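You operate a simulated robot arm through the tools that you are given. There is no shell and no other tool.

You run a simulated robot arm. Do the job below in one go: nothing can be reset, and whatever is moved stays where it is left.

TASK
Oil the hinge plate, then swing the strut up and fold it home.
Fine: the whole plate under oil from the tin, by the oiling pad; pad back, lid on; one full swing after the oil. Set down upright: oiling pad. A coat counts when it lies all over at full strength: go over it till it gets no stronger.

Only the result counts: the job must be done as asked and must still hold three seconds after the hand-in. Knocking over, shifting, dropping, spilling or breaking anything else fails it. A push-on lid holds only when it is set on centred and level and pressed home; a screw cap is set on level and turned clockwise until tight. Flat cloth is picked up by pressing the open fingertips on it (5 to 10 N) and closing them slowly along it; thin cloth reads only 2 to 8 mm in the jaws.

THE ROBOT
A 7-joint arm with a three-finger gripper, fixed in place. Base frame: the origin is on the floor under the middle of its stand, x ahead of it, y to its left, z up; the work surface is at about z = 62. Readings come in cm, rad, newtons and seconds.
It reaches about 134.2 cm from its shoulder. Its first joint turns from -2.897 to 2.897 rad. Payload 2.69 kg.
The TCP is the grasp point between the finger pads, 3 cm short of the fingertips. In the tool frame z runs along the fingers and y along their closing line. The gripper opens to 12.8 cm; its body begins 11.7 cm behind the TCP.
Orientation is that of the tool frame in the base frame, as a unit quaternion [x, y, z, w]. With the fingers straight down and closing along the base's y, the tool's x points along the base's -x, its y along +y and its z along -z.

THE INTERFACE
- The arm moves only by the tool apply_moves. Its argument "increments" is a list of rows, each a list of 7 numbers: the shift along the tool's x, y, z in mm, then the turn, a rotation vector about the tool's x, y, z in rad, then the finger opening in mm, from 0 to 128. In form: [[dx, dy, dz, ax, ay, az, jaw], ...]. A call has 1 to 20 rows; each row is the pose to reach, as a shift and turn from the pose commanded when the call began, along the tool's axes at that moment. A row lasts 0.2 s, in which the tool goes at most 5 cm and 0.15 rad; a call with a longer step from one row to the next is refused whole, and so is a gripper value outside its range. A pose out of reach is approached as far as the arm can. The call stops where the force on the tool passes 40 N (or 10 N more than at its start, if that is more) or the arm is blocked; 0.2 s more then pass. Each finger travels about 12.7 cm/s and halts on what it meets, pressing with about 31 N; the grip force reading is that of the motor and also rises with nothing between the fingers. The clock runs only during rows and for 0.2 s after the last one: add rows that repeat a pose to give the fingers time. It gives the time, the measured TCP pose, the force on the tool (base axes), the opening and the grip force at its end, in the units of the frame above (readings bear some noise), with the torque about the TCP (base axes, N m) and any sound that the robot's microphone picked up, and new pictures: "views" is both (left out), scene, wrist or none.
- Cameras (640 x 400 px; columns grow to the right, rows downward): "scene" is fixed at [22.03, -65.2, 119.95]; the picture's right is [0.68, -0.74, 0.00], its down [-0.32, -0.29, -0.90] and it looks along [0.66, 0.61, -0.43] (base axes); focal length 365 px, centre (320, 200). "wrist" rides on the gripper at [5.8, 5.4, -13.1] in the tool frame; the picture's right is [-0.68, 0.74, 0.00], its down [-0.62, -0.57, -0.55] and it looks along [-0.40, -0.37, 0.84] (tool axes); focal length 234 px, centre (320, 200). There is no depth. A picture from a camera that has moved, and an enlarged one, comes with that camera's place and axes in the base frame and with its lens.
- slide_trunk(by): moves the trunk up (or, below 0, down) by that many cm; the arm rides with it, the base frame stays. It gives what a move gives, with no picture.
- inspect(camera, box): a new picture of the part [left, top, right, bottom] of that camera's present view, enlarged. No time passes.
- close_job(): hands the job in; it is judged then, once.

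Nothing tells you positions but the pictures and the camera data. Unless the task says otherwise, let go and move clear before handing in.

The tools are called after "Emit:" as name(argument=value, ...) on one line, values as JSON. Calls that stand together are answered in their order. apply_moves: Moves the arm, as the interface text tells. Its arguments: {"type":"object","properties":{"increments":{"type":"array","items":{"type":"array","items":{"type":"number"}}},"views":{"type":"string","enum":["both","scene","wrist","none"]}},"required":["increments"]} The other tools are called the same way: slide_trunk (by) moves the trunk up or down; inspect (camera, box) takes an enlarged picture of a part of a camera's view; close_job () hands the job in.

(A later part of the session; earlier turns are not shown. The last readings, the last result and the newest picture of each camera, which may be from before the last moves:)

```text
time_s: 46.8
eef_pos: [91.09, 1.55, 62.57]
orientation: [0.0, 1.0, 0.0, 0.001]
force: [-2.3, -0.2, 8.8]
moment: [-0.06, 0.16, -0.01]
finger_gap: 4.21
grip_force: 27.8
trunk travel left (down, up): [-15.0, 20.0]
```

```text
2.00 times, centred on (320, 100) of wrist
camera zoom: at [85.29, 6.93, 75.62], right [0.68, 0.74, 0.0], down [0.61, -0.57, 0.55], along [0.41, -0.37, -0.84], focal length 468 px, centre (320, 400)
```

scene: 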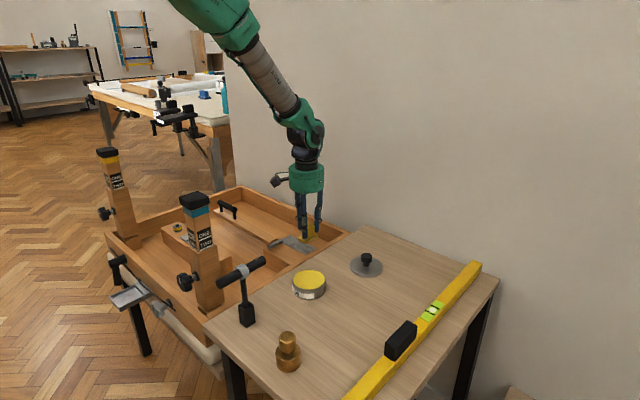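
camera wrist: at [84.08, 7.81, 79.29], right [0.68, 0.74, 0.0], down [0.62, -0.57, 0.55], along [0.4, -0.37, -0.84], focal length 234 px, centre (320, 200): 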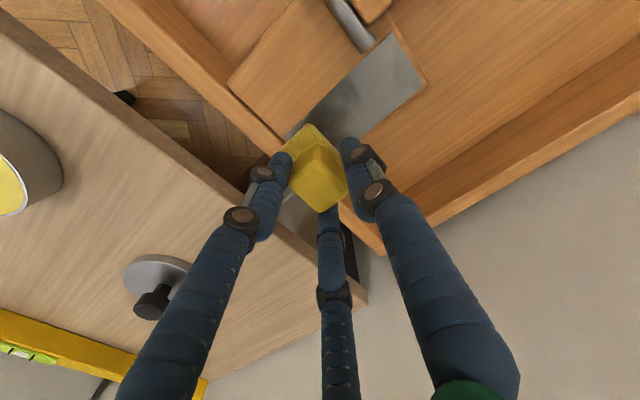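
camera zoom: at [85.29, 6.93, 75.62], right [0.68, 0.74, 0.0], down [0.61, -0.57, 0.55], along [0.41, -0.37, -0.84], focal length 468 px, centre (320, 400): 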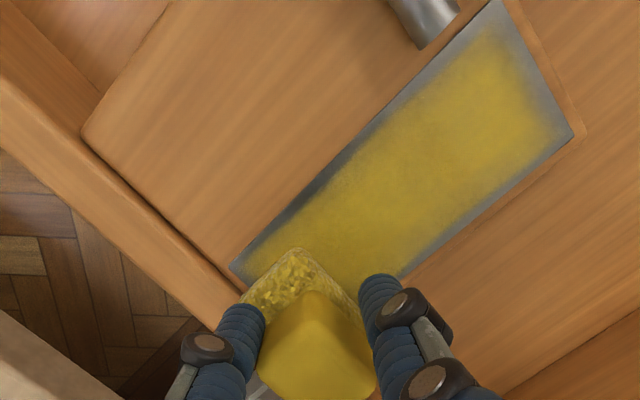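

The pad looks to be running dry and the edges are still faint, so I'll re-dip it in the tin.

Emit:
apply_moves(increments=[[0, 5, -30, 0, 0, 0, 5], [0, 5, -75, 0, 0, 0, 5], [0, 5, -120, 0, 0, 0, 5], [30, -25, -132, 0, 0, 0, 5], [62, -54, -132, 0, 0, 0, 5], [94, -82, -132, 0, 0, 0, 5], [126, -110, -132, 0, 0, 0, 5], [157, -137, -132, 0, 0, 0, 5], [187, -164, -132, 0, 0, 0, 5], [187, -164, -132, 0, 0, 0, 5]])

Emit:
inspect(camera="wrist", box=[220, 60, 420, 185])

Emit:
inspect(camera="scene", box=[250, 210, 350, 310])

Emit:
inspect(camera="wrist", box=[460, 0, 640, 170])

```text
time_s: 49.0
eef_pos: [72.22, -15.14, 75.73]
orientation: [0.0, 1.0, 0.0, -0.001]
force: [-0.3, -0.9, -1.3]
moment: [0.01, -0.03, 0.0]
finger_gap: 4.19
grip_force: 27.8
trunk travel left (down, up): [-15.0, 20.0]
camera wrist: at [66.5, -9.76, 88.75], right [0.68, 0.74, 0.0], down [0.62, -0.57, 0.55], along [0.4, -0.37, -0.84], focal length 234 px, centre (320, 200)
```

scene: 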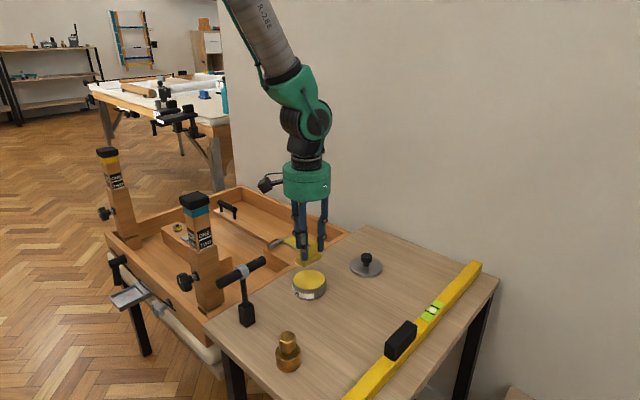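
wrist: 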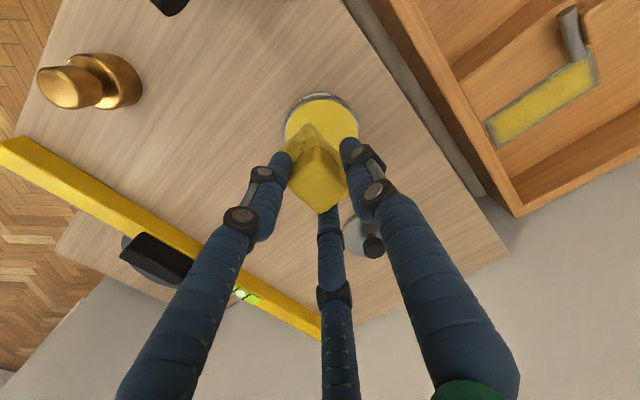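

```text
3.20 times, centred on (320, 122) of wrist
camera zoom: at [66.5, -9.76, 88.75], right [0.68, 0.74, 0.0], down [0.62, -0.57, 0.55], along [0.4, -0.37, -0.84], focal length 749 px, centre (320, 448)
```

zoom: 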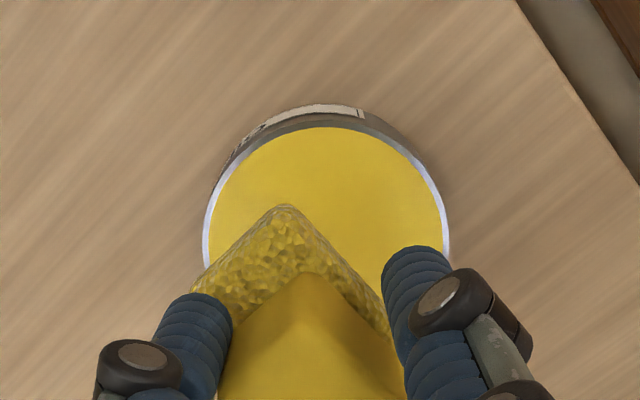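

```text
4.00 times, centred on (300, 260) of scene
camera zoom: at [22.03, -65.2, 119.95], right [0.68, -0.74, 0.0], down [-0.32, -0.29, -0.9], along [0.66, 0.61, -0.43], focal length 1461 px, centre (400, -40)
```

zoom: 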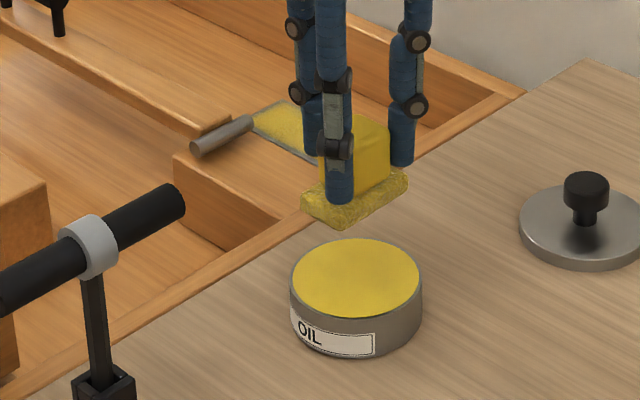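

```text
2.35 times, centred on (550, 85) of wrist
camera zoom: at [66.5, -9.76, 88.75], right [0.68, 0.74, 0.0], down [0.62, -0.57, 0.55], along [0.4, -0.37, -0.84], focal length 551 px, centre (-221, 471)
```

zoom: 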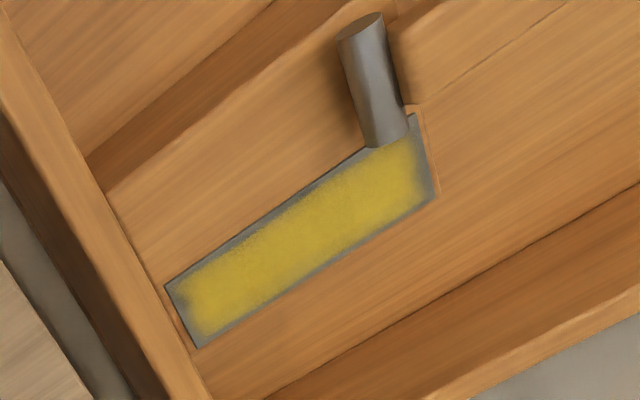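

The strips along the edges were crossed with a drying pad. I'll re-dip, pressing lightly for longer with tiny moves within the tin.

Emit:
apply_moves(increments=[[0, 3, 15, 0, 0, 0, 5], [0, 3, 35, 0, 0, 0, 5], [0, 3, 48, 0, 0, 0, 5], [0, 3, 54, 0, 0, 0, 5], [0, 3, 57, 0, 0, 0, 5], [0, 3, 57, 0, 0, 0, 5], [1, 3, 57, 0, 0, 0, 5], [-1, 3, 57, 0, 0, 0, 5], [0, 3, 57, 0, 0, 0, 5], [0, 3, 57, 0, 0, 0, 5], [0, 3, 57, 0, 0, 0, 5]], views="none")

Emit:
inspect(camera="scene", box=[270, 240, 350, 310])

```text
time_s: 51.4
eef_pos: [72.4, -14.48, 70.07]
orientation: [0.0, 1.0, 0.0, 0.0]
force: [2.6, 0.7, 4.5]
moment: [-0.04, -0.11, 0.06]
finger_gap: 4.22
grip_force: 27.7
trunk travel left (down, up): [-15.0, 20.0]
```

```text
5.71 times, centred on (310, 275) of scene
camera zoom: at [22.03, -65.2, 119.95], right [0.68, -0.74, 0.0], down [-0.32, -0.29, -0.9], along [0.66, 0.61, -0.43], focal length 2087 px, centre (377, -229)
```

zoom: 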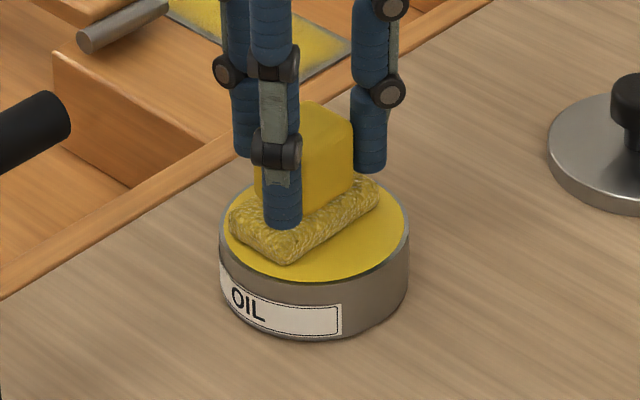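

Emit:
apply_moves(increments=[[0, -2, 2, 0, 0, 0, 5], [0, -2, 3, 0, 0, 0, 5], [0, -2, 3, 0, 0, 0, 5], [0, -2, 3, 0, 0, 0, 5], [0, -2, -10, 0, 0, 0, 5], [0, -2, -35, 0, 0, 0, 5], [0, -2, -58, 0, 0, 0, 5], [0, -2, -58, 0, 0, 0, 5]], views="none")

Emit:
inspect(camera="scene", box=[250, 210, 350, 310])

Emit:
inspect(camera="wrist", box=[220, 60, 420, 185])

```text
time_s: 53.2
eef_pos: [72.23, -14.67, 76.02]
orientation: [0.0, 1.0, 0.0, 0.0]
force: [-0.7, -0.2, -0.2]
moment: [0.0, 0.02, 0.0]
finger_gap: 4.21
grip_force: 27.9
trunk travel left (down, up): [-15.0, 20.0]
```

```text
4.00 times, centred on (300, 260) of scene
camera zoom: at [22.03, -65.2, 119.95], right [0.68, -0.74, 0.0], down [-0.32, -0.29, -0.9], along [0.66, 0.61, -0.43], focal length 1461 px, centre (400, -40)
```

zoom: 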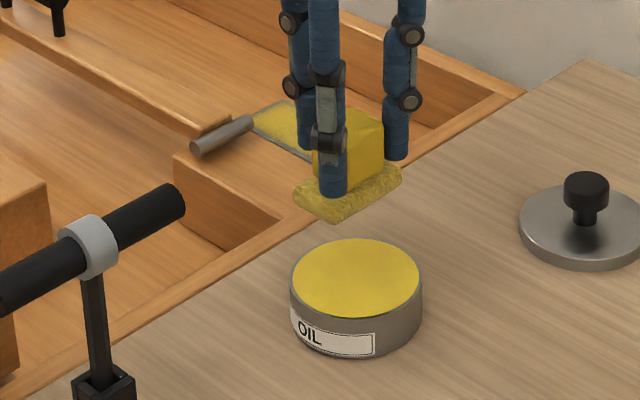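

```text
3.20 times, centred on (320, 122) of wrist
camera zoom: at [66.41, -9.36, 89.04], right [0.68, 0.74, 0.0], down [0.62, -0.57, 0.55], along [0.4, -0.37, -0.84], focal length 749 px, centre (320, 448)
```

zoom: 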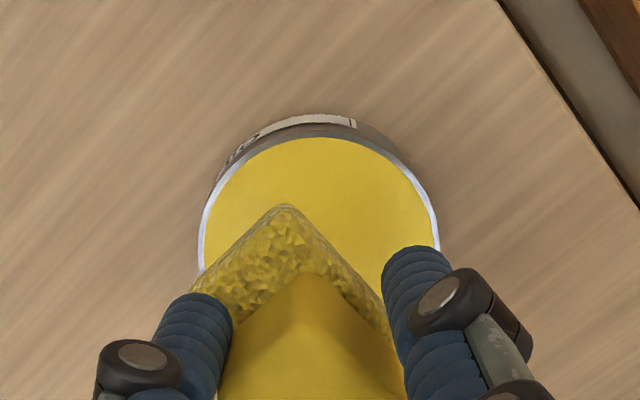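

Pad re-loaded. Now back to the plate, working the edges first: −x edge from the −y end.

Emit:
apply_moves(increments=[[-30, 29, 0, 0, 0, 0, 5], [-60, 58, 0, 0, 0, 0, 5], [-90, 87, 0, 0, 0, 0, 5], [-120, 116, 0, 0, 0, 0, 5], [-145, 140, 0, 0, 0, 0, 5], [-163, 159, 20, 0, 0, 0, 5], [-163, 159, 60, 0, 0, 0, 5], [-163, 159, 95, 0, 0, 0, 5], [-163, 159, 120, 0, 0, 0, 5], [-163, 159, 130, 0, 0, 0, 5], [-163, 159, 134, 0, 0, 0, 5], [-163, 159, 136, 0, 0, 0, 5]], views="none")

Emit:
inspect(camera="wrist", box=[200, 0, 440, 200])

Emit:
inspect(camera="scene", box=[260, 200, 350, 270])

```text
time_s: 55.8
eef_pos: [88.79, 1.22, 62.64]
orientation: [0.0, 1.0, 0.0, 0.001]
force: [-8.2, 1.2, 21.5]
moment: [-0.09, 0.46, -0.08]
finger_gap: 4.2
grip_force: 27.0
trunk travel left (down, up): [-15.0, 20.0]
```

```text
2.00 times, centred on (320, 100) of wrist
camera zoom: at [83.02, 6.55, 75.57], right [0.68, 0.74, 0.0], down [0.61, -0.57, 0.55], along [0.41, -0.37, -0.84], focal length 468 px, centre (320, 400)
```

zoom: 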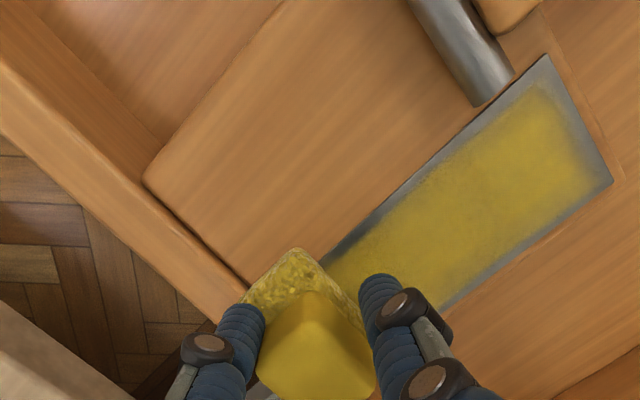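

```text
5.71 times, centred on (305, 235) of scene
camera zoom: at [22.03, -65.2, 119.95], right [0.68, -0.74, 0.0], down [-0.32, -0.29, -0.9], along [0.66, 0.61, -0.43], focal length 2087 px, centre (406, 0)
```

zoom: 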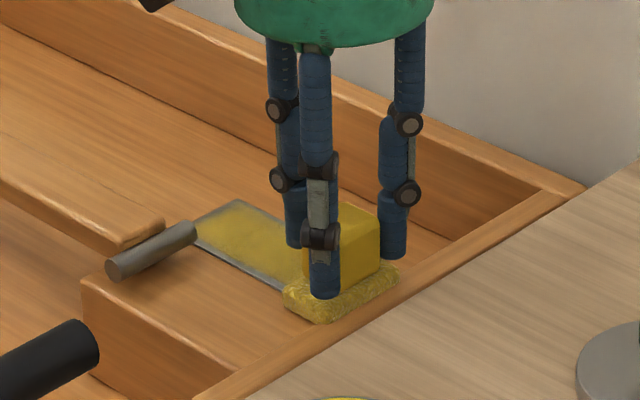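

Emit:
apply_moves(increments=[[3, 0, -1.5, 0, 0, 0, 5], [3, 10, -1.5, 0, 0, 0, 5], [3, 20, -1.5, 0, 0, 0, 5], [3, 30, -1.5, 0, 0, 0, 5], [3, 40, -1.5, 0, 0, 0, 5], [3, 50, -1.5, 0, 0, 0, 5], [3, 60, -1.5, 0, 0, 0, 5], [3, 65, -1.5, 0, 0, 0, 5], [3, 55, -1.5, 0, 0, 0, 5], [3, 45, -1.5, 0, 0, 0, 5], [3, 35, -1.5, 0, 0, 0, 5], [3, 25, -1.5, 0, 0, 0, 5], [3, 15, -1.5, 0, 0, 0, 5], [3, 5, -1.5, 0, 0, 0, 5], [3, -2, -1.5, 0, 0, 0, 5], [-6, -2, -1.5, 0, 0, 0, 5], [-15, -2, -1.5, 0, 0, 0, 5], [-24, -2, -1.5, 0, 0, 0, 5], [-30, -2, -1.5, 0, 0, 0, 5]], views="none")

Emit:
inspect(camera="wrist", box=[200, 0, 440, 200])

Emit:
inspect(camera="scene", box=[260, 200, 350, 270])

```text
time_s: 59.8
eef_pos: [91.43, 0.91, 62.47]
orientation: [0.0, 1.0, 0.001, 0.0]
force: [-9.3, -0.5, 19.6]
moment: [-0.19, 0.51, -0.06]
finger_gap: 4.18
grip_force: 28.2
trunk travel left (down, up): [-15.0, 20.0]
```

```text
2.00 times, centred on (320, 100) of wrist
camera zoom: at [85.63, 6.29, 75.5], right [0.68, 0.74, 0.0], down [0.62, -0.57, 0.55], along [0.4, -0.37, -0.84], focal length 468 px, centre (320, 400)
```

zoom: 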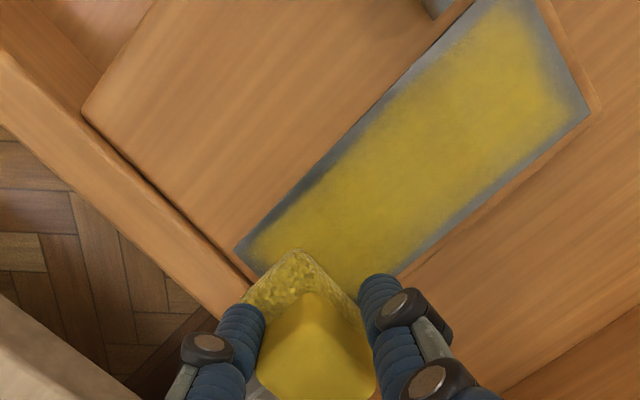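

```text
5.71 times, centred on (305, 235) of scene
camera zoom: at [22.03, -65.2, 119.95], right [0.68, -0.74, 0.0], down [-0.32, -0.29, -0.9], along [0.66, 0.61, -0.43], focal length 2087 px, centre (406, 0)
```

zoom: 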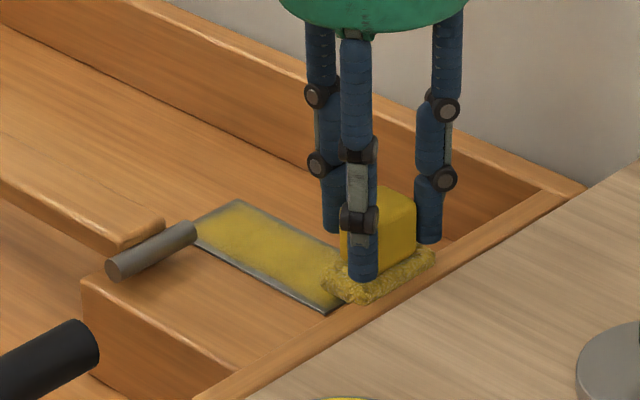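

Emit:
inspect(camera="wrist", box=[270, 40, 430, 150])

Emit:
inspect(camera="wrist", box=[340, 0, 440, 70])

```text
3.64 times, centred on (350, 95) of wrist
camera zoom: at [85.63, 6.29, 75.5], right [0.68, 0.74, 0.0], down [0.62, -0.57, 0.55], along [0.4, -0.37, -0.84], focal length 852 px, centre (211, 582)
```

zoom: 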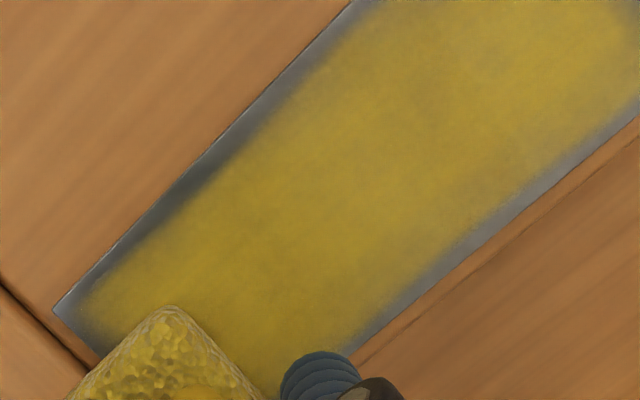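

```text
5.71 times, centred on (390, 35) of wrist
camera zoom: at [85.63, 6.29, 75.5], right [0.68, 0.74, 0.0], down [0.62, -0.57, 0.55], along [0.4, -0.37, -0.84], focal length 1338 px, centre (-80, 1143)
```

zoom: 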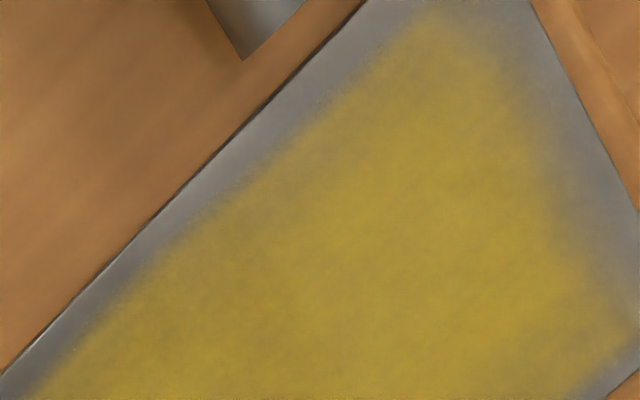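

The edges fill more slowly because the deposit is strongest under the middle of the pad. I'll run the pad's centre right along the +x edge and the +y end.

Emit:
apply_moves(increments=[[-5, 0, 0, 0, 0, 0, 5], [-5, 8, 0, 0, 0, 0, 5], [-5, 16, 0, 0, 0, 0, 5], [-5, 24, 0, 0, 0, 0, 5], [-5, 32, 0, 0, 0, 0, 5], [-5, 40, 0, 0, 0, 0, 5], [-5, 48, 0, 0, 0, 0, 5], [-5, 56, 0, 0, 0, 0, 5], [-5, 64, 0, 0, 0, 0, 5], [-5, 72, 0, 0, 0, 0, 5], [-5, 80, 0, 0, 0, 0, 5], [-5, 88, 0, 0, 0, 0, 5], [-5, 96, 0, 0, 0, 0, 5], [-5, 104, 0, 0, 0, 0, 5], [-5, 112, 0, 0, 0, 0, 5], [-5, 117, 0, 0, 0, 0, 5]], views="none")

Emit:
inspect(camera="wrist", box=[160, 40, 400, 240])

Emit:
inspect(camera="scene", box=[260, 200, 350, 270])

```text
time_s: 63.2
eef_pos: [92.08, 12.65, 62.44]
orientation: [0.0, 1.0, 0.0, 0.0]
force: [0.1, -1.8, 4.4]
moment: [-0.17, 0.02, 0.0]
finger_gap: 4.23
grip_force: 28.2
trunk travel left (down, up): [-15.0, 20.0]
```

```text
2.00 times, centred on (280, 140) of wrist
camera zoom: at [86.35, 17.94, 75.49], right [0.68, 0.74, 0.0], down [0.62, -0.57, 0.55], along [0.4, -0.37, -0.84], focal length 468 px, centre (400, 320)
```

zoom: 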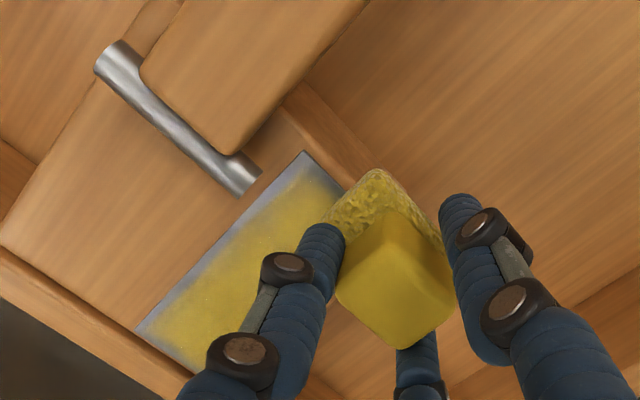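

```text
5.71 times, centred on (305, 235) of scene
camera zoom: at [22.03, -65.2, 119.95], right [0.68, -0.74, 0.0], down [-0.32, -0.29, -0.9], along [0.66, 0.61, -0.43], focal length 2087 px, centre (406, 0)
```

zoom: 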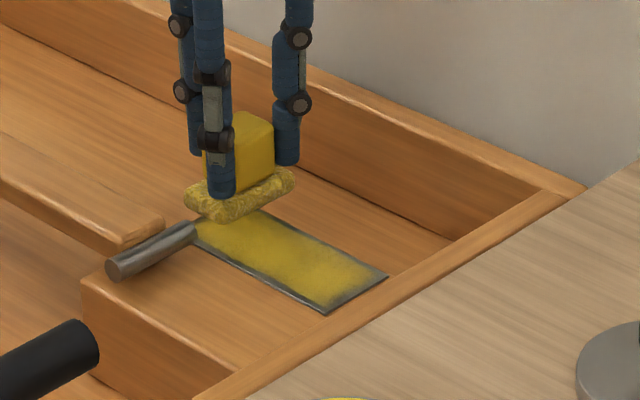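

Emit:
apply_moves(increments=[[5, 0, 1, 0, 0, 0, 5], [11, 0, 1, 0, 0, 0, 5], [17, 0, 1, 0, 0, 0, 5], [22, 0, 1, 0, 0, 0, 5], [24, 0, 1, 0, 0, 0, 5], [24, -8, 1, 0, 0, 0, 5], [24, -16, 1, 0, 0, 0, 5], [24, -8, 1, 0, 0, 0, 5], [24, 0, 1, 0, 0, 0, 5], [15, 0, 1, 0, 0, 0, 5], [5, 0, 1, 0, 0, 0, 5], [0, 0, 1, 0, 0, 0, 5], [0, 0, -30, 0, 0, 0, 5], [0, 20, -70, 0, 0, 0, 5], [0, 50, -110, 0, 0, 0, 5], [0, 90, -130, 0, 0, 0, 5], [0, 90, -130, 0, 0, 0, 5]], views="both")

Emit:
inspect(camera="scene", box=[260, 200, 350, 270])

```text
time_s: 66.8
eef_pos: [92.06, 21.94, 75.26]
orientation: [0.0, 1.0, 0.0, 0.0]
force: [-0.5, -0.4, -0.3]
moment: [-0.07, -0.02, 0.02]
finger_gap: 4.22
grip_force: 27.7
trunk travel left (down, up): [-15.0, 20.0]
camera wrist: at [86.39, 27.28, 88.26], right [0.68, 0.74, 0.0], down [0.62, -0.57, 0.55], along [0.4, -0.37, -0.84], focal length 234 px, centre (320, 200)
```

scene: 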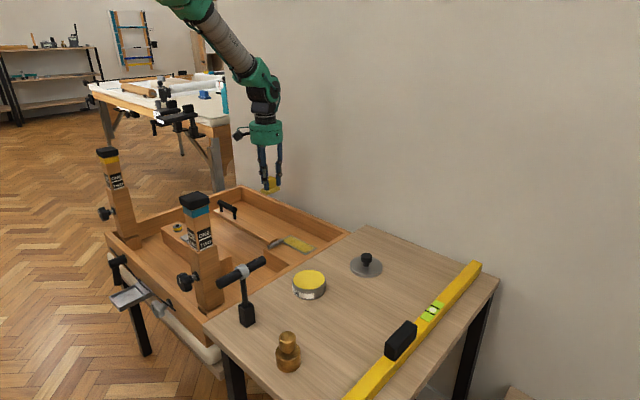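
wrist: 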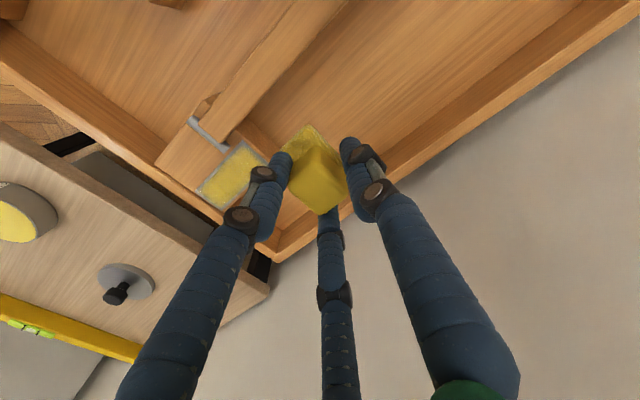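

```text
5.71 times, centred on (305, 235) of scene
camera zoom: at [22.03, -65.2, 119.95], right [0.68, -0.74, 0.0], down [-0.32, -0.29, -0.9], along [0.66, 0.61, -0.43], focal length 2087 px, centre (406, 0)
```

zoom: 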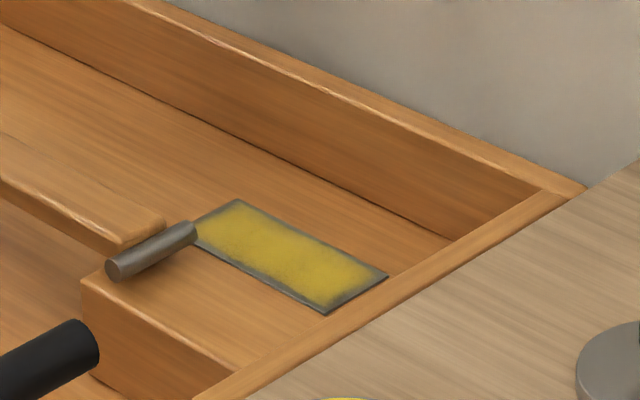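

Emit:
inspect(camera="scene", box=[280, 222, 325, 252])

Emit:
inspect(camera="wrist", box=[180, 110, 290, 220])

```text
13.33 times, centred on (302, 237) of scene
camera zoom: at [22.03, -65.2, 119.95], right [0.68, -0.74, 0.0], down [-0.32, -0.29, -0.9], along [0.66, 0.61, -0.43], focal length 4870 px, centre (553, -293)
```

zoom: 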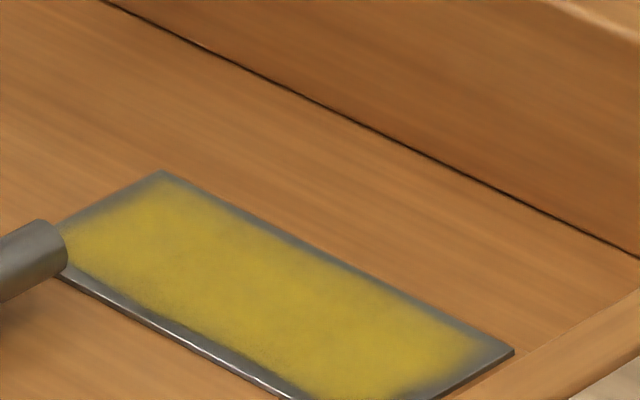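

```text
3.64 times, centred on (235, 165) of wrist
camera zoom: at [86.39, 27.28, 88.26], right [0.68, 0.74, 0.0], down [0.62, -0.57, 0.55], along [0.4, -0.37, -0.84], focal length 852 px, centre (629, 327)
```

zoom: 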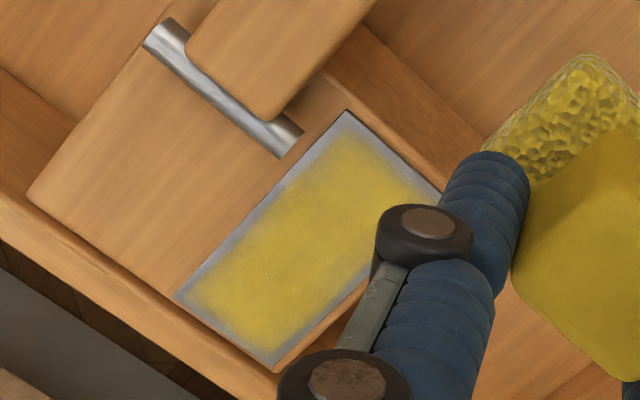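

Interior is well coated but a faint ~0.4 cm border remains all round. I'll reload the pad and go over the borders again, comparing with this picture to see whether they strengthen.

Emit:
apply_moves(increments=[[20, -37, -5, 0, 0, 0, 5], [40, -74, -7, 0, 0, 0, 5], [60, -111, -7, 0, 0, 0, 5], [80, -148, -7, 0, 0, 0, 5], [100, -185, -7, 0, 0, 0, 5], [120, -222, -7, 0, 0, 0, 5], [140, -259, -7, 0, 0, 0, 5], [160, -296, -7, 0, 0, 0, 5], [180, -333, -7, 0, 0, 0, 5], [197, -366, -7, 0, 0, 0, 5], [197, -366, -7, 0, 0, 0, 5]], views="none")

Emit:
inspect(camera="wrist", box=[220, 60, 420, 185])

Emit:
inspect(camera="wrist", box=[480, 40, 620, 160])

```text
time_s: 69.2
eef_pos: [72.35, -14.99, 76.25]
orientation: [0.0, 1.0, 0.0, 0.0]
force: [-0.1, -0.3, -0.9]
moment: [0.05, -0.02, 0.02]
finger_gap: 4.17
grip_force: 28.2
trunk travel left (down, up): [-15.0, 20.0]
```

```text
3.20 times, centred on (320, 122) of wrist
camera zoom: at [66.68, -9.62, 89.2], right [0.68, 0.74, 0.0], down [0.62, -0.57, 0.55], along [0.4, -0.37, -0.84], focal length 749 px, centre (320, 448)
```

zoom: 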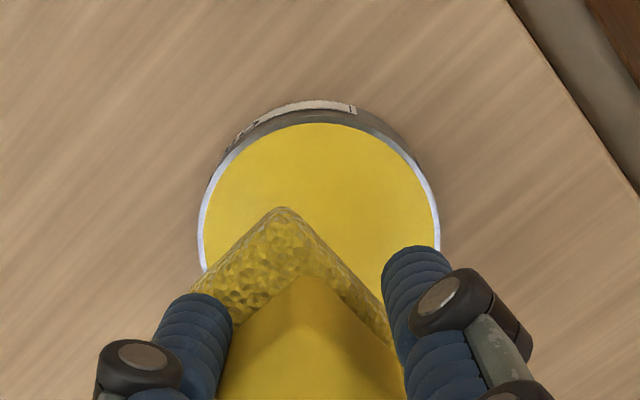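

```text
3.33 times, centred on (550, 100) of wrist
camera zoom: at [66.68, -9.62, 89.2], right [0.68, 0.74, 0.0], down [0.62, -0.57, 0.55], along [0.4, -0.37, -0.84], focal length 781 px, centre (-447, 533)
```

zoom: 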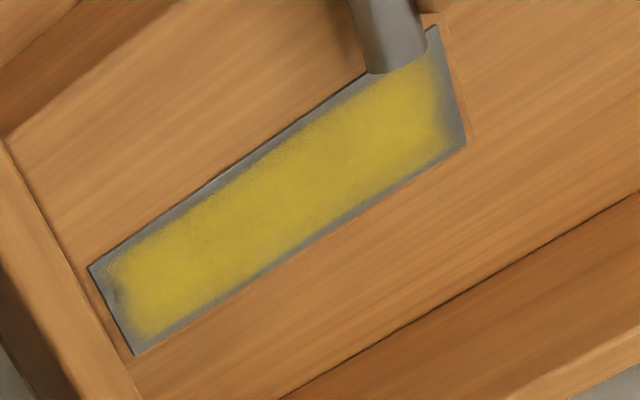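

Emit:
apply_moves(increments=[[1.5, 1.8, 15, 0, 0, 0, 5], [1.5, 1.8, 35, 0, 0, 0, 5], [1.5, 1.8, 50, 0, 0, 0, 5], [1.5, 1.8, 57, 0, 0, 0, 5], [1.5, 1.8, 61, 0, 0, 0, 5], [1.5, 1.8, 63, 0, 0, 0, 5], [1.5, 1.8, 64, 0, 0, 0, 5], [1.5, 1.8, 64, 0, 0, 0, 5], [1.5, 1.8, 64, 0, 0, 0, 5], [1.5, 1.8, 64, 0, 0, 0, 5], [1.5, 1.8, 64, 0, 0, 0, 5]], views="none")

Emit:
inspect(camera="wrist", box=[220, 60, 420, 185])

```text
time_s: 71.6
eef_pos: [72.38, -14.67, 69.92]
orientation: [0.0, 1.0, 0.0, 0.001]
force: [-4.9, -7.4, 34.7]
moment: [-0.6, 0.22, -0.04]
finger_gap: 4.21
grip_force: 27.7
trunk travel left (down, up): [-15.0, 20.0]
```

```text
3.20 times, centred on (320, 122) of wrist
camera zoom: at [66.51, -9.36, 82.89], right [0.68, 0.74, 0.0], down [0.61, -0.57, 0.55], along [0.41, -0.37, -0.83], focal length 749 px, centre (320, 448)
```

zoom: 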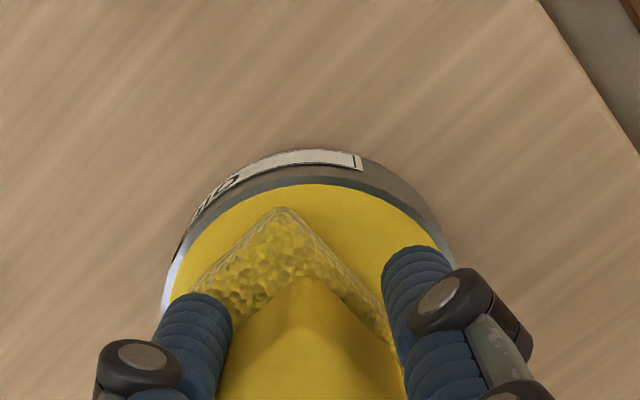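

Emit:
apply_moves(increments=[[0, 0, -30, 0, 0, 0, 5], [0, 0, -65, 0, 0, 0, 5], [-30, 31, -65, 0, 0, 0, 5], [-60, 63, -65, 0, 0, 0, 5], [-90, 95, -65, 0, 0, 0, 5], [-120, 127, -65, 0, 0, 0, 5], [-152, 159, -65, 0, 0, 0, 5], [-152, 159, -30, 0, 0, 0, 5], [-152, 159, 10, 0, 0, 0, 5], [-152, 159, 45, 0, 0, 0, 5], [-152, 159, 62, 0, 0, 0, 5], [-152, 159, 68, 0, 0, 0, 5], [-152, 159, 70, 0, 0, 0, 5]], views="none")

Emit:
inspect(camera="wrist", box=[200, 0, 440, 200])

Emit:
inspect(camera="scene", box=[260, 200, 350, 270])

```text
time_s: 74.4
eef_pos: [87.62, 1.49, 62.56]
orientation: [0.0, 1.0, 0.0, 0.0]
force: [0.7, -0.3, -0.8]
moment: [-0.01, 0.03, 0.0]
finger_gap: 4.2
grip_force: 27.6
trunk travel left (down, up): [-15.0, 20.0]
```

```text
2.00 times, centred on (320, 100) of wrist
camera zoom: at [81.83, 6.7, 75.61], right [0.68, 0.74, 0.0], down [0.62, -0.57, 0.55], along [0.4, -0.37, -0.84], focal length 468 px, centre (320, 400)
```

zoom: 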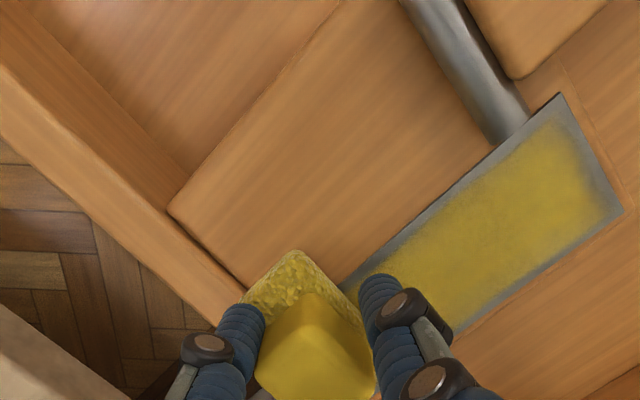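

```text
5.71 times, centred on (305, 235) of scene
camera zoom: at [22.03, -65.2, 119.95], right [0.68, -0.74, 0.0], down [-0.32, -0.29, -0.9], along [0.66, 0.61, -0.43], focal length 2087 px, centre (406, 0)
```

zoom: 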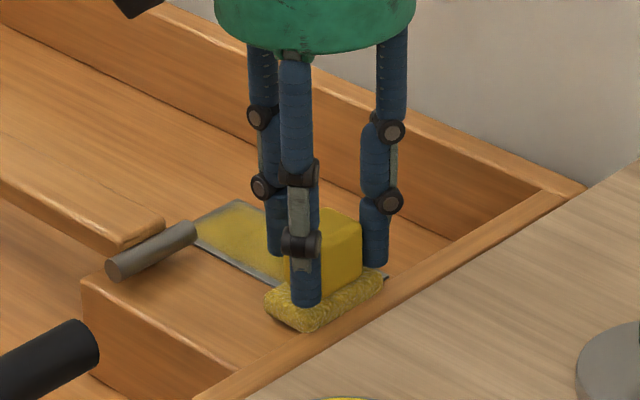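

Emit:
apply_moves(increments=[[0, 0, 1, 0, 0, 0, 5], [0, 0, 2, 0, 0, 0, 5], [0, 0, 3, 0, 0, 0, 5]], views="none")

```text
time_s: 75.2
eef_pos: [87.61, 1.26, 62.53]
orientation: [0.0, 1.0, 0.0, 0.001]
force: [-0.8, 0.1, 0.2]
moment: [0.0, 0.03, 0.0]
finger_gap: 4.19
grip_force: 27.8
trunk travel left (down, up): [-15.0, 20.0]
```

Emit:
apply_moves(increments=[[0, 0, 1, 0, 0, 0, 5], [0, 0, 2, 0, 0, 0, 5], [0, 0, 2, 0, 0, 0, 5]], views="none")

Emit:
inspect(camera="scene", box=[280, 222, 325, 252])

```text
time_s: 76.0
eef_pos: [87.61, 1.08, 62.43]
orientation: [0.0, 1.0, 0.0, 0.001]
force: [-3.2, 1.7, 15.9]
moment: [-0.03, 0.2, -0.06]
finger_gap: 4.19
grip_force: 27.1
trunk travel left (down, up): [-15.0, 20.0]
```

```text
13.33 times, centred on (302, 237) of scene
camera zoom: at [22.03, -65.2, 119.95], right [0.68, -0.74, 0.0], down [-0.32, -0.29, -0.9], along [0.66, 0.61, -0.43], focal length 4870 px, centre (553, -293)
```

zoom: 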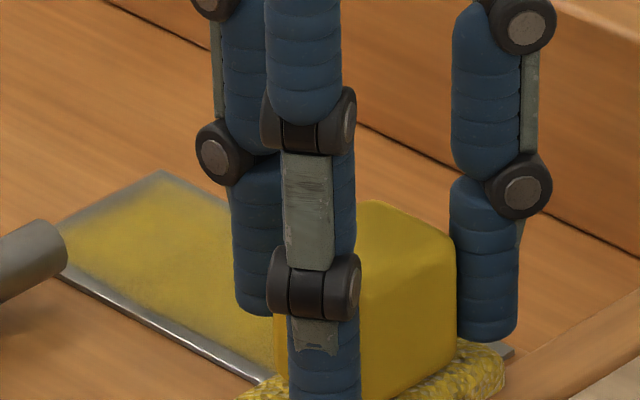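

Emit:
apply_moves(increments=[[0, 0, -0.5, 0, 0, 0, 5], [0, 10, -0.5, 0, 0, 0, 5], [0, 20, -0.5, 0, 0, 0, 5], [0, 30, -0.5, 0, 0, 0, 5], [0, 40, -0.5, 0, 0, 0, 5], [0, 50, -0.5, 0, 0, 0, 5], [0, 60, -0.5, 0, 0, 0, 5], [0, 66, -0.5, 0, 0, 0, 5], [0, 56, -0.5, 0, 0, 0, 5], [0, 46, -0.5, 0, 0, 0, 5], [0, 36, -0.5, 0, 0, 0, 5], [0, 26, -0.5, 0, 0, 0, 5], [0, 16, -0.5, 0, 0, 0, 5], [0, 6, -0.5, 0, 0, 0, 5], [-8, 0, -0.5, 0, 0, 0, 5], [-18, -2, -0.5, 0, 0, 0, 5], [-28, -2, -0.5, 0, 0, 0, 5]], views="none")

Emit:
inspect(camera="scene", box=[280, 222, 325, 252])

Emit:
inspect(camera="wrist", box=[270, 20, 430, 150])

```text
time_s: 79.6
eef_pos: [90.32, 0.87, 62.44]
orientation: [0.001, 1.0, 0.0, 0.0]
force: [-7.7, 0.2, 18.9]
moment: [-0.15, 0.34, -0.02]
finger_gap: 4.2
grip_force: 27.6
trunk travel left (down, up): [-15.0, 20.0]
```

```text
13.33 times, centred on (302, 237) of scene
camera zoom: at [22.03, -65.2, 119.95], right [0.68, -0.74, 0.0], down [-0.32, -0.29, -0.9], along [0.66, 0.61, -0.43], focal length 4870 px, centre (553, -293)
```

zoom: 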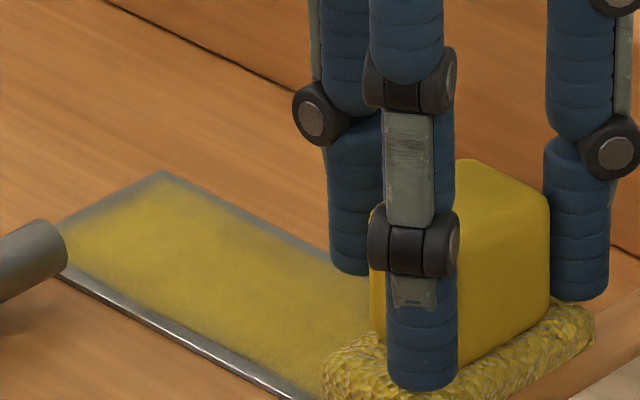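

```text
3.08 times, centred on (350, 85) of wrist
camera zoom: at [84.56, 6.23, 75.36], right [0.68, 0.74, 0.0], down [0.62, -0.57, 0.55], along [0.4, -0.37, -0.84], focal length 720 px, centre (228, 554)
```

zoom: 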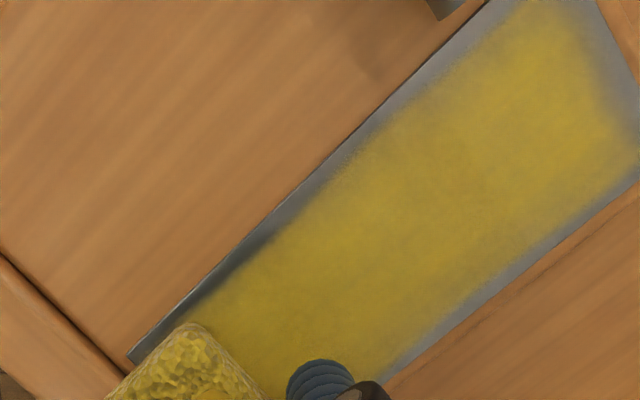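

The strip hasn't clearly changed. As a test, I'll run the −x edge with much more overhang (pad centre outside the plate edge) and compare.

Emit:
apply_moves(increments=[[0, 0, -10, 0, 0, 0, 5], [20, 5, -10, 0, 0, 0, 5], [42, 8, -8, 0, 0, 0, 5], [42, 8, -3, 0, 0, 0, 5], [42, 8, -1, 0, 0, 0, 5], [42, 8, -0.5, 0, 0, 0, 5], [42, 18, -0.5, 0, 0, 0, 5], [42, 28, -0.5, 0, 0, 0, 5], [42, 38, -0.5, 0, 0, 0, 5], [42, 48, -0.5, 0, 0, 0, 5], [42, 58, -0.5, 0, 0, 0, 5], [42, 67, -0.5, 0, 0, 0, 5]], views="none")

Emit:
inspect(camera="scene", box=[280, 222, 325, 252])

Emit:
inspect(camera="wrist", box=[270, 20, 470, 200])

```text
time_s: 82.2
eef_pos: [86.2, 7.67, 62.38]
orientation: [0.0, 1.0, 0.001, 0.0]
force: [1.2, -1.3, -0.7]
moment: [-0.05, -0.01, -0.01]
finger_gap: 4.25
grip_force: 27.7
trunk travel left (down, up): [-15.0, 20.0]
```

```text
13.33 times, centred on (302, 237) of scene
camera zoom: at [22.03, -65.2, 119.95], right [0.68, -0.74, 0.0], down [-0.32, -0.29, -0.9], along [0.66, 0.61, -0.43], focal length 4870 px, centre (553, -293)
```

zoom: 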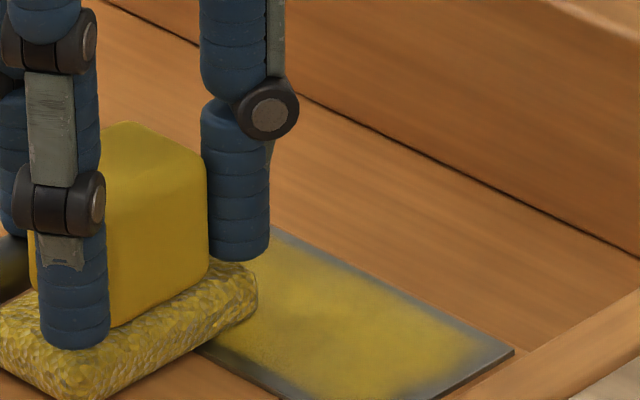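

```text
2.22 times, centred on (370, 110) of wrist
camera zoom: at [80.37, 13.14, 75.43], right [0.68, 0.74, 0.0], down [0.62, -0.57, 0.55], along [0.4, -0.37, -0.84], focal length 520 px, centre (209, 400)
```

zoom: 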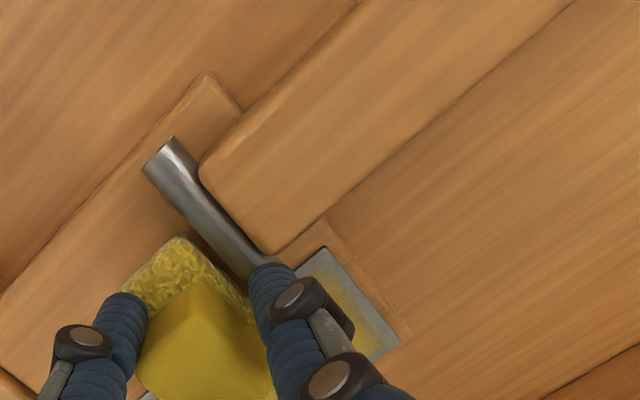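

The +y finger is close to the pin here, so I back away along −y, then lift and look at the edge.

Emit:
apply_moves(increments=[[0, -12, 0, 0, 0, 0, 5], [0, -24, 0, 0, 0, 0, 5], [0, -36, 0, 0, 0, 0, 5], [0, -48, 0, 0, 0, 0, 5], [0, -58, 0, 0, 0, 0, 5], [0, -58, -30, 0, 0, 0, 5], [0, -58, -70, 0, 0, 0, 5], [25, -70, -100, 0, 0, 0, 5], [60, -85, -120, 0, 0, 0, 5], [60, -85, -120, 0, 0, 0, 5]], views="none")

Emit:
inspect(camera="scene", box=[280, 222, 325, 252])

Emit:
inspect(camera="wrist", box=[350, 20, 550, 200])

```text
time_s: 84.4
eef_pos: [79.92, -0.82, 74.6]
orientation: [0.0, 1.0, 0.0, 0.001]
force: [-0.8, -0.9, 0.0]
moment: [0.01, -0.06, 0.04]
finger_gap: 4.18
grip_force: 27.2
trunk travel left (down, up): [-15.0, 20.0]
```

```text
13.33 times, centred on (302, 237) of scene
camera zoom: at [22.03, -65.2, 119.95], right [0.68, -0.74, 0.0], down [-0.32, -0.29, -0.9], along [0.66, 0.61, -0.43], focal length 4870 px, centre (553, -293)
```

zoom: 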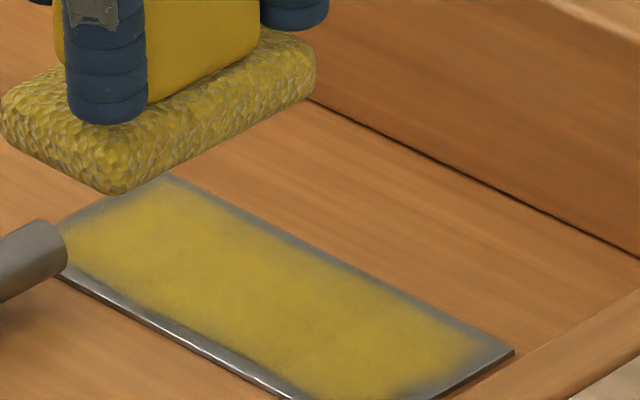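

```text
2.22 times, centred on (450, 110) of wrist
camera zoom: at [74.07, 4.55, 87.43], right [0.68, 0.74, 0.0], down [0.62, -0.57, 0.55], along [0.4, -0.37, -0.84], focal length 520 px, centre (31, 400)
```

zoom: 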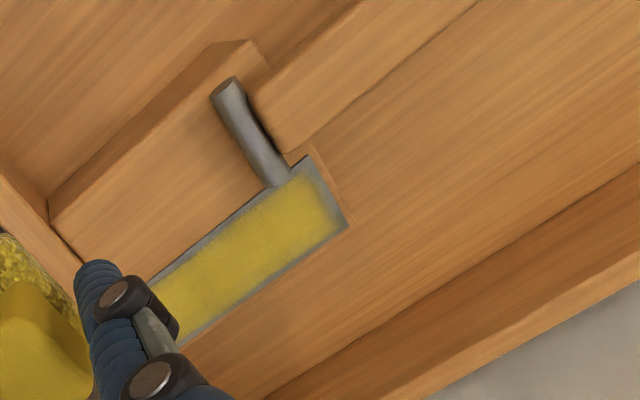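

Looking back at the forces, contact is stiff (~10 N per mm) and the pad has slid up ~2 mm in the grip, so some passes were barely touching. I'll reload the pad and repeat the edge strokes with checked pressure.

Emit:
apply_moves(increments=[[15, -28, -15, 0, 0, 0, 5], [30, -56, -15, 0, 0, 0, 5], [46, -84, -15, 0, 0, 0, 5], [61, -112, -15, 0, 0, 0, 5], [76, -140, -15, 0, 0, 0, 5], [76, -140, -15, 0, 0, 0, 5], [76, -140, 10, 0, 0, 0, 5], [76, -140, 30, 0, 0, 0, 5], [76, -140, 38, 0, 0, 0, 5], [76, -140, 42, 0, 0, 0, 5], [76, -140, 44, 0, 0, 0, 5], [76, -140, 44, 0, 0, 0, 5]], views="none")

Emit:
inspect(camera="wrist", box=[220, 60, 420, 185])

Emit:
inspect(camera="scene", box=[270, 240, 350, 310])

```text
time_s: 87.0
eef_pos: [72.31, -14.81, 69.79]
orientation: [0.0, 1.0, -0.001, 0.001]
force: [-0.7, -0.8, 3.0]
moment: [-0.07, 0.01, -0.01]
finger_gap: 4.19
grip_force: 27.5
trunk travel left (down, up): [-15.0, 20.0]
```

```text
3.20 times, centred on (320, 122) of wrist
camera zoom: at [66.61, -9.42, 82.88], right [0.68, 0.74, 0.0], down [0.62, -0.57, 0.55], along [0.4, -0.37, -0.84], focal length 749 px, centre (320, 448)
```

zoom: 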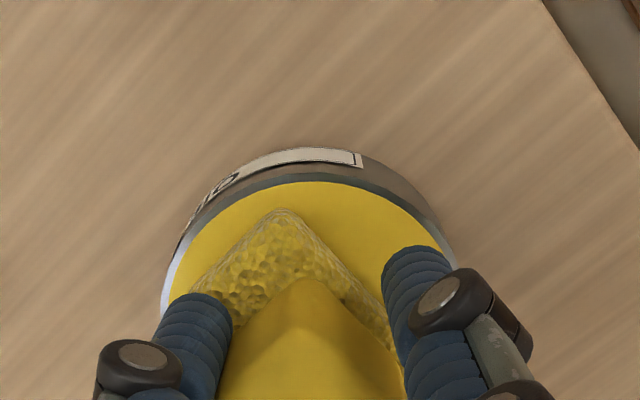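

```text
5.71 times, centred on (310, 275) of scene
camera zoom: at [22.03, -65.2, 119.95], right [0.68, -0.74, 0.0], down [-0.32, -0.29, -0.9], along [0.66, 0.61, -0.43], focal length 2087 px, centre (377, -229)
```

zoom: 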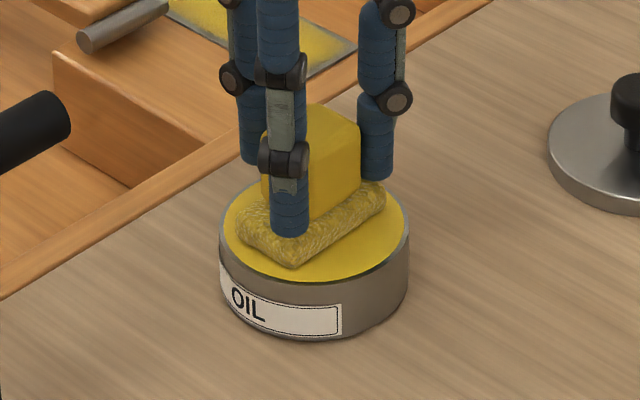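

Emit:
apply_moves(increments=[[0, 0, 1, 0, 0, 0, 5], [0, 0, 1, 0, 0, 0, 5], [0, 0, 1, 0, 0, 0, 5], [0, 0, -20, 0, 0, 0, 5], [0, 0, -62, 0, 0, 0, 5], [-30, 34, -62, 0, 0, 0, 5], [-61, 69, -62, 0, 0, 0, 5], [-92, 104, -62, 0, 0, 0, 5], [-123, 138, -62, 0, 0, 0, 5], [-153, 170, -62, 0, 0, 0, 5], [-153, 170, -20, 0, 0, 0, 5], [-153, 170, 20, 0, 0, 0, 5], [-153, 170, 55, 0, 0, 0, 5], [-153, 170, 70, 0, 0, 0, 5], [-153, 170, 75, 0, 0, 0, 5], [-153, 170, 76.5, 0, 0, 0, 5]], views="none")

Emit:
inspect(camera="wrist", box=[270, 20, 430, 150])

```text
time_s: 90.4
eef_pos: [87.91, 1.89, 62.46]
orientation: [0.001, 1.0, 0.0, 0.001]
force: [-5.9, -3.8, 16.0]
moment: [-0.51, 0.33, -0.12]
finger_gap: 4.22
grip_force: 28.2
trunk travel left (down, up): [-15.0, 20.0]
```

```text
3.08 times, centred on (350, 85) of wrist
camera zoom: at [82.02, 7.35, 75.35], right [0.68, 0.74, 0.0], down [0.61, -0.57, 0.55], along [0.41, -0.37, -0.84], focal length 720 px, centre (228, 554)
```

zoom: 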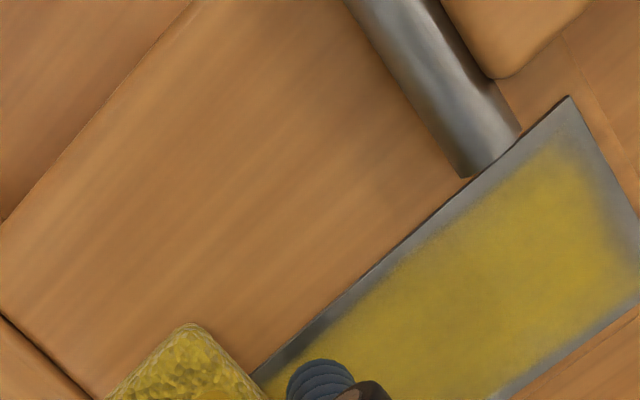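

Emit:
apply_moves(increments=[[2, 8, 0, 0, 0, 0, 5], [2, 16, 0, 0, 0, 0, 5], [2, 24, 0, 0, 0, 0, 5], [2, 32, 0, 0, 0, 0, 5]], views="none")

Emit:
inspect(camera="wrist", box=[270, 20, 430, 150])

Emit:
inspect(camera="scene", box=[280, 222, 325, 252])

```text
time_s: 91.4
eef_pos: [87.59, 5.38, 62.32]
orientation: [0.0, 1.0, 0.001, 0.0]
force: [0.0, -2.2, 9.6]
moment: [-0.33, -0.01, -0.01]
finger_gap: 4.23
grip_force: 28.2
trunk travel left (down, up): [-15.0, 20.0]
```

```text
3.08 times, centred on (350, 85) of wrist
camera zoom: at [81.73, 10.71, 75.36], right [0.68, 0.74, 0.0], down [0.62, -0.57, 0.55], along [0.4, -0.37, -0.84], focal length 720 px, centre (228, 554)
```

zoom: 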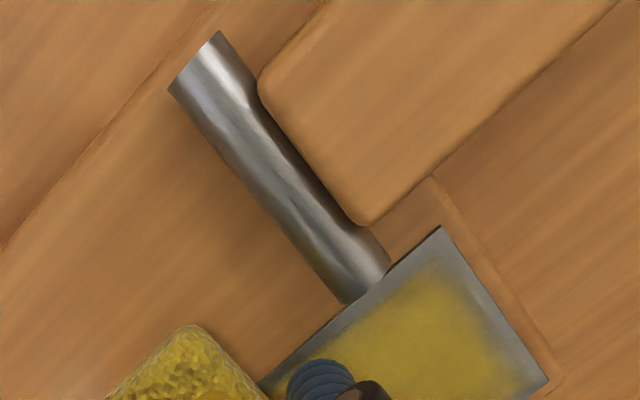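

```text
13.33 times, centred on (302, 237) of scene
camera zoom: at [22.03, -65.2, 119.95], right [0.68, -0.74, 0.0], down [-0.32, -0.29, -0.9], along [0.66, 0.61, -0.43], focal length 4870 px, centre (553, -293)
```

zoom: 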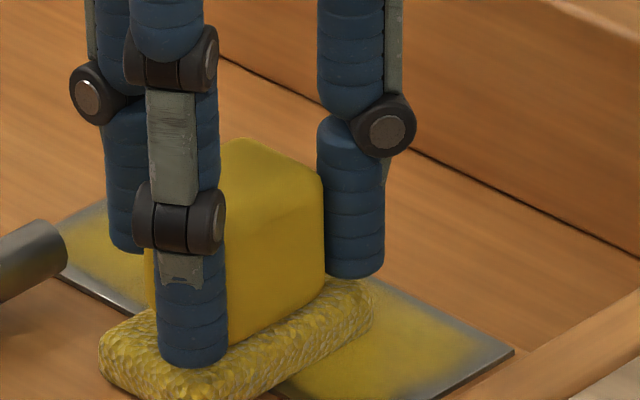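

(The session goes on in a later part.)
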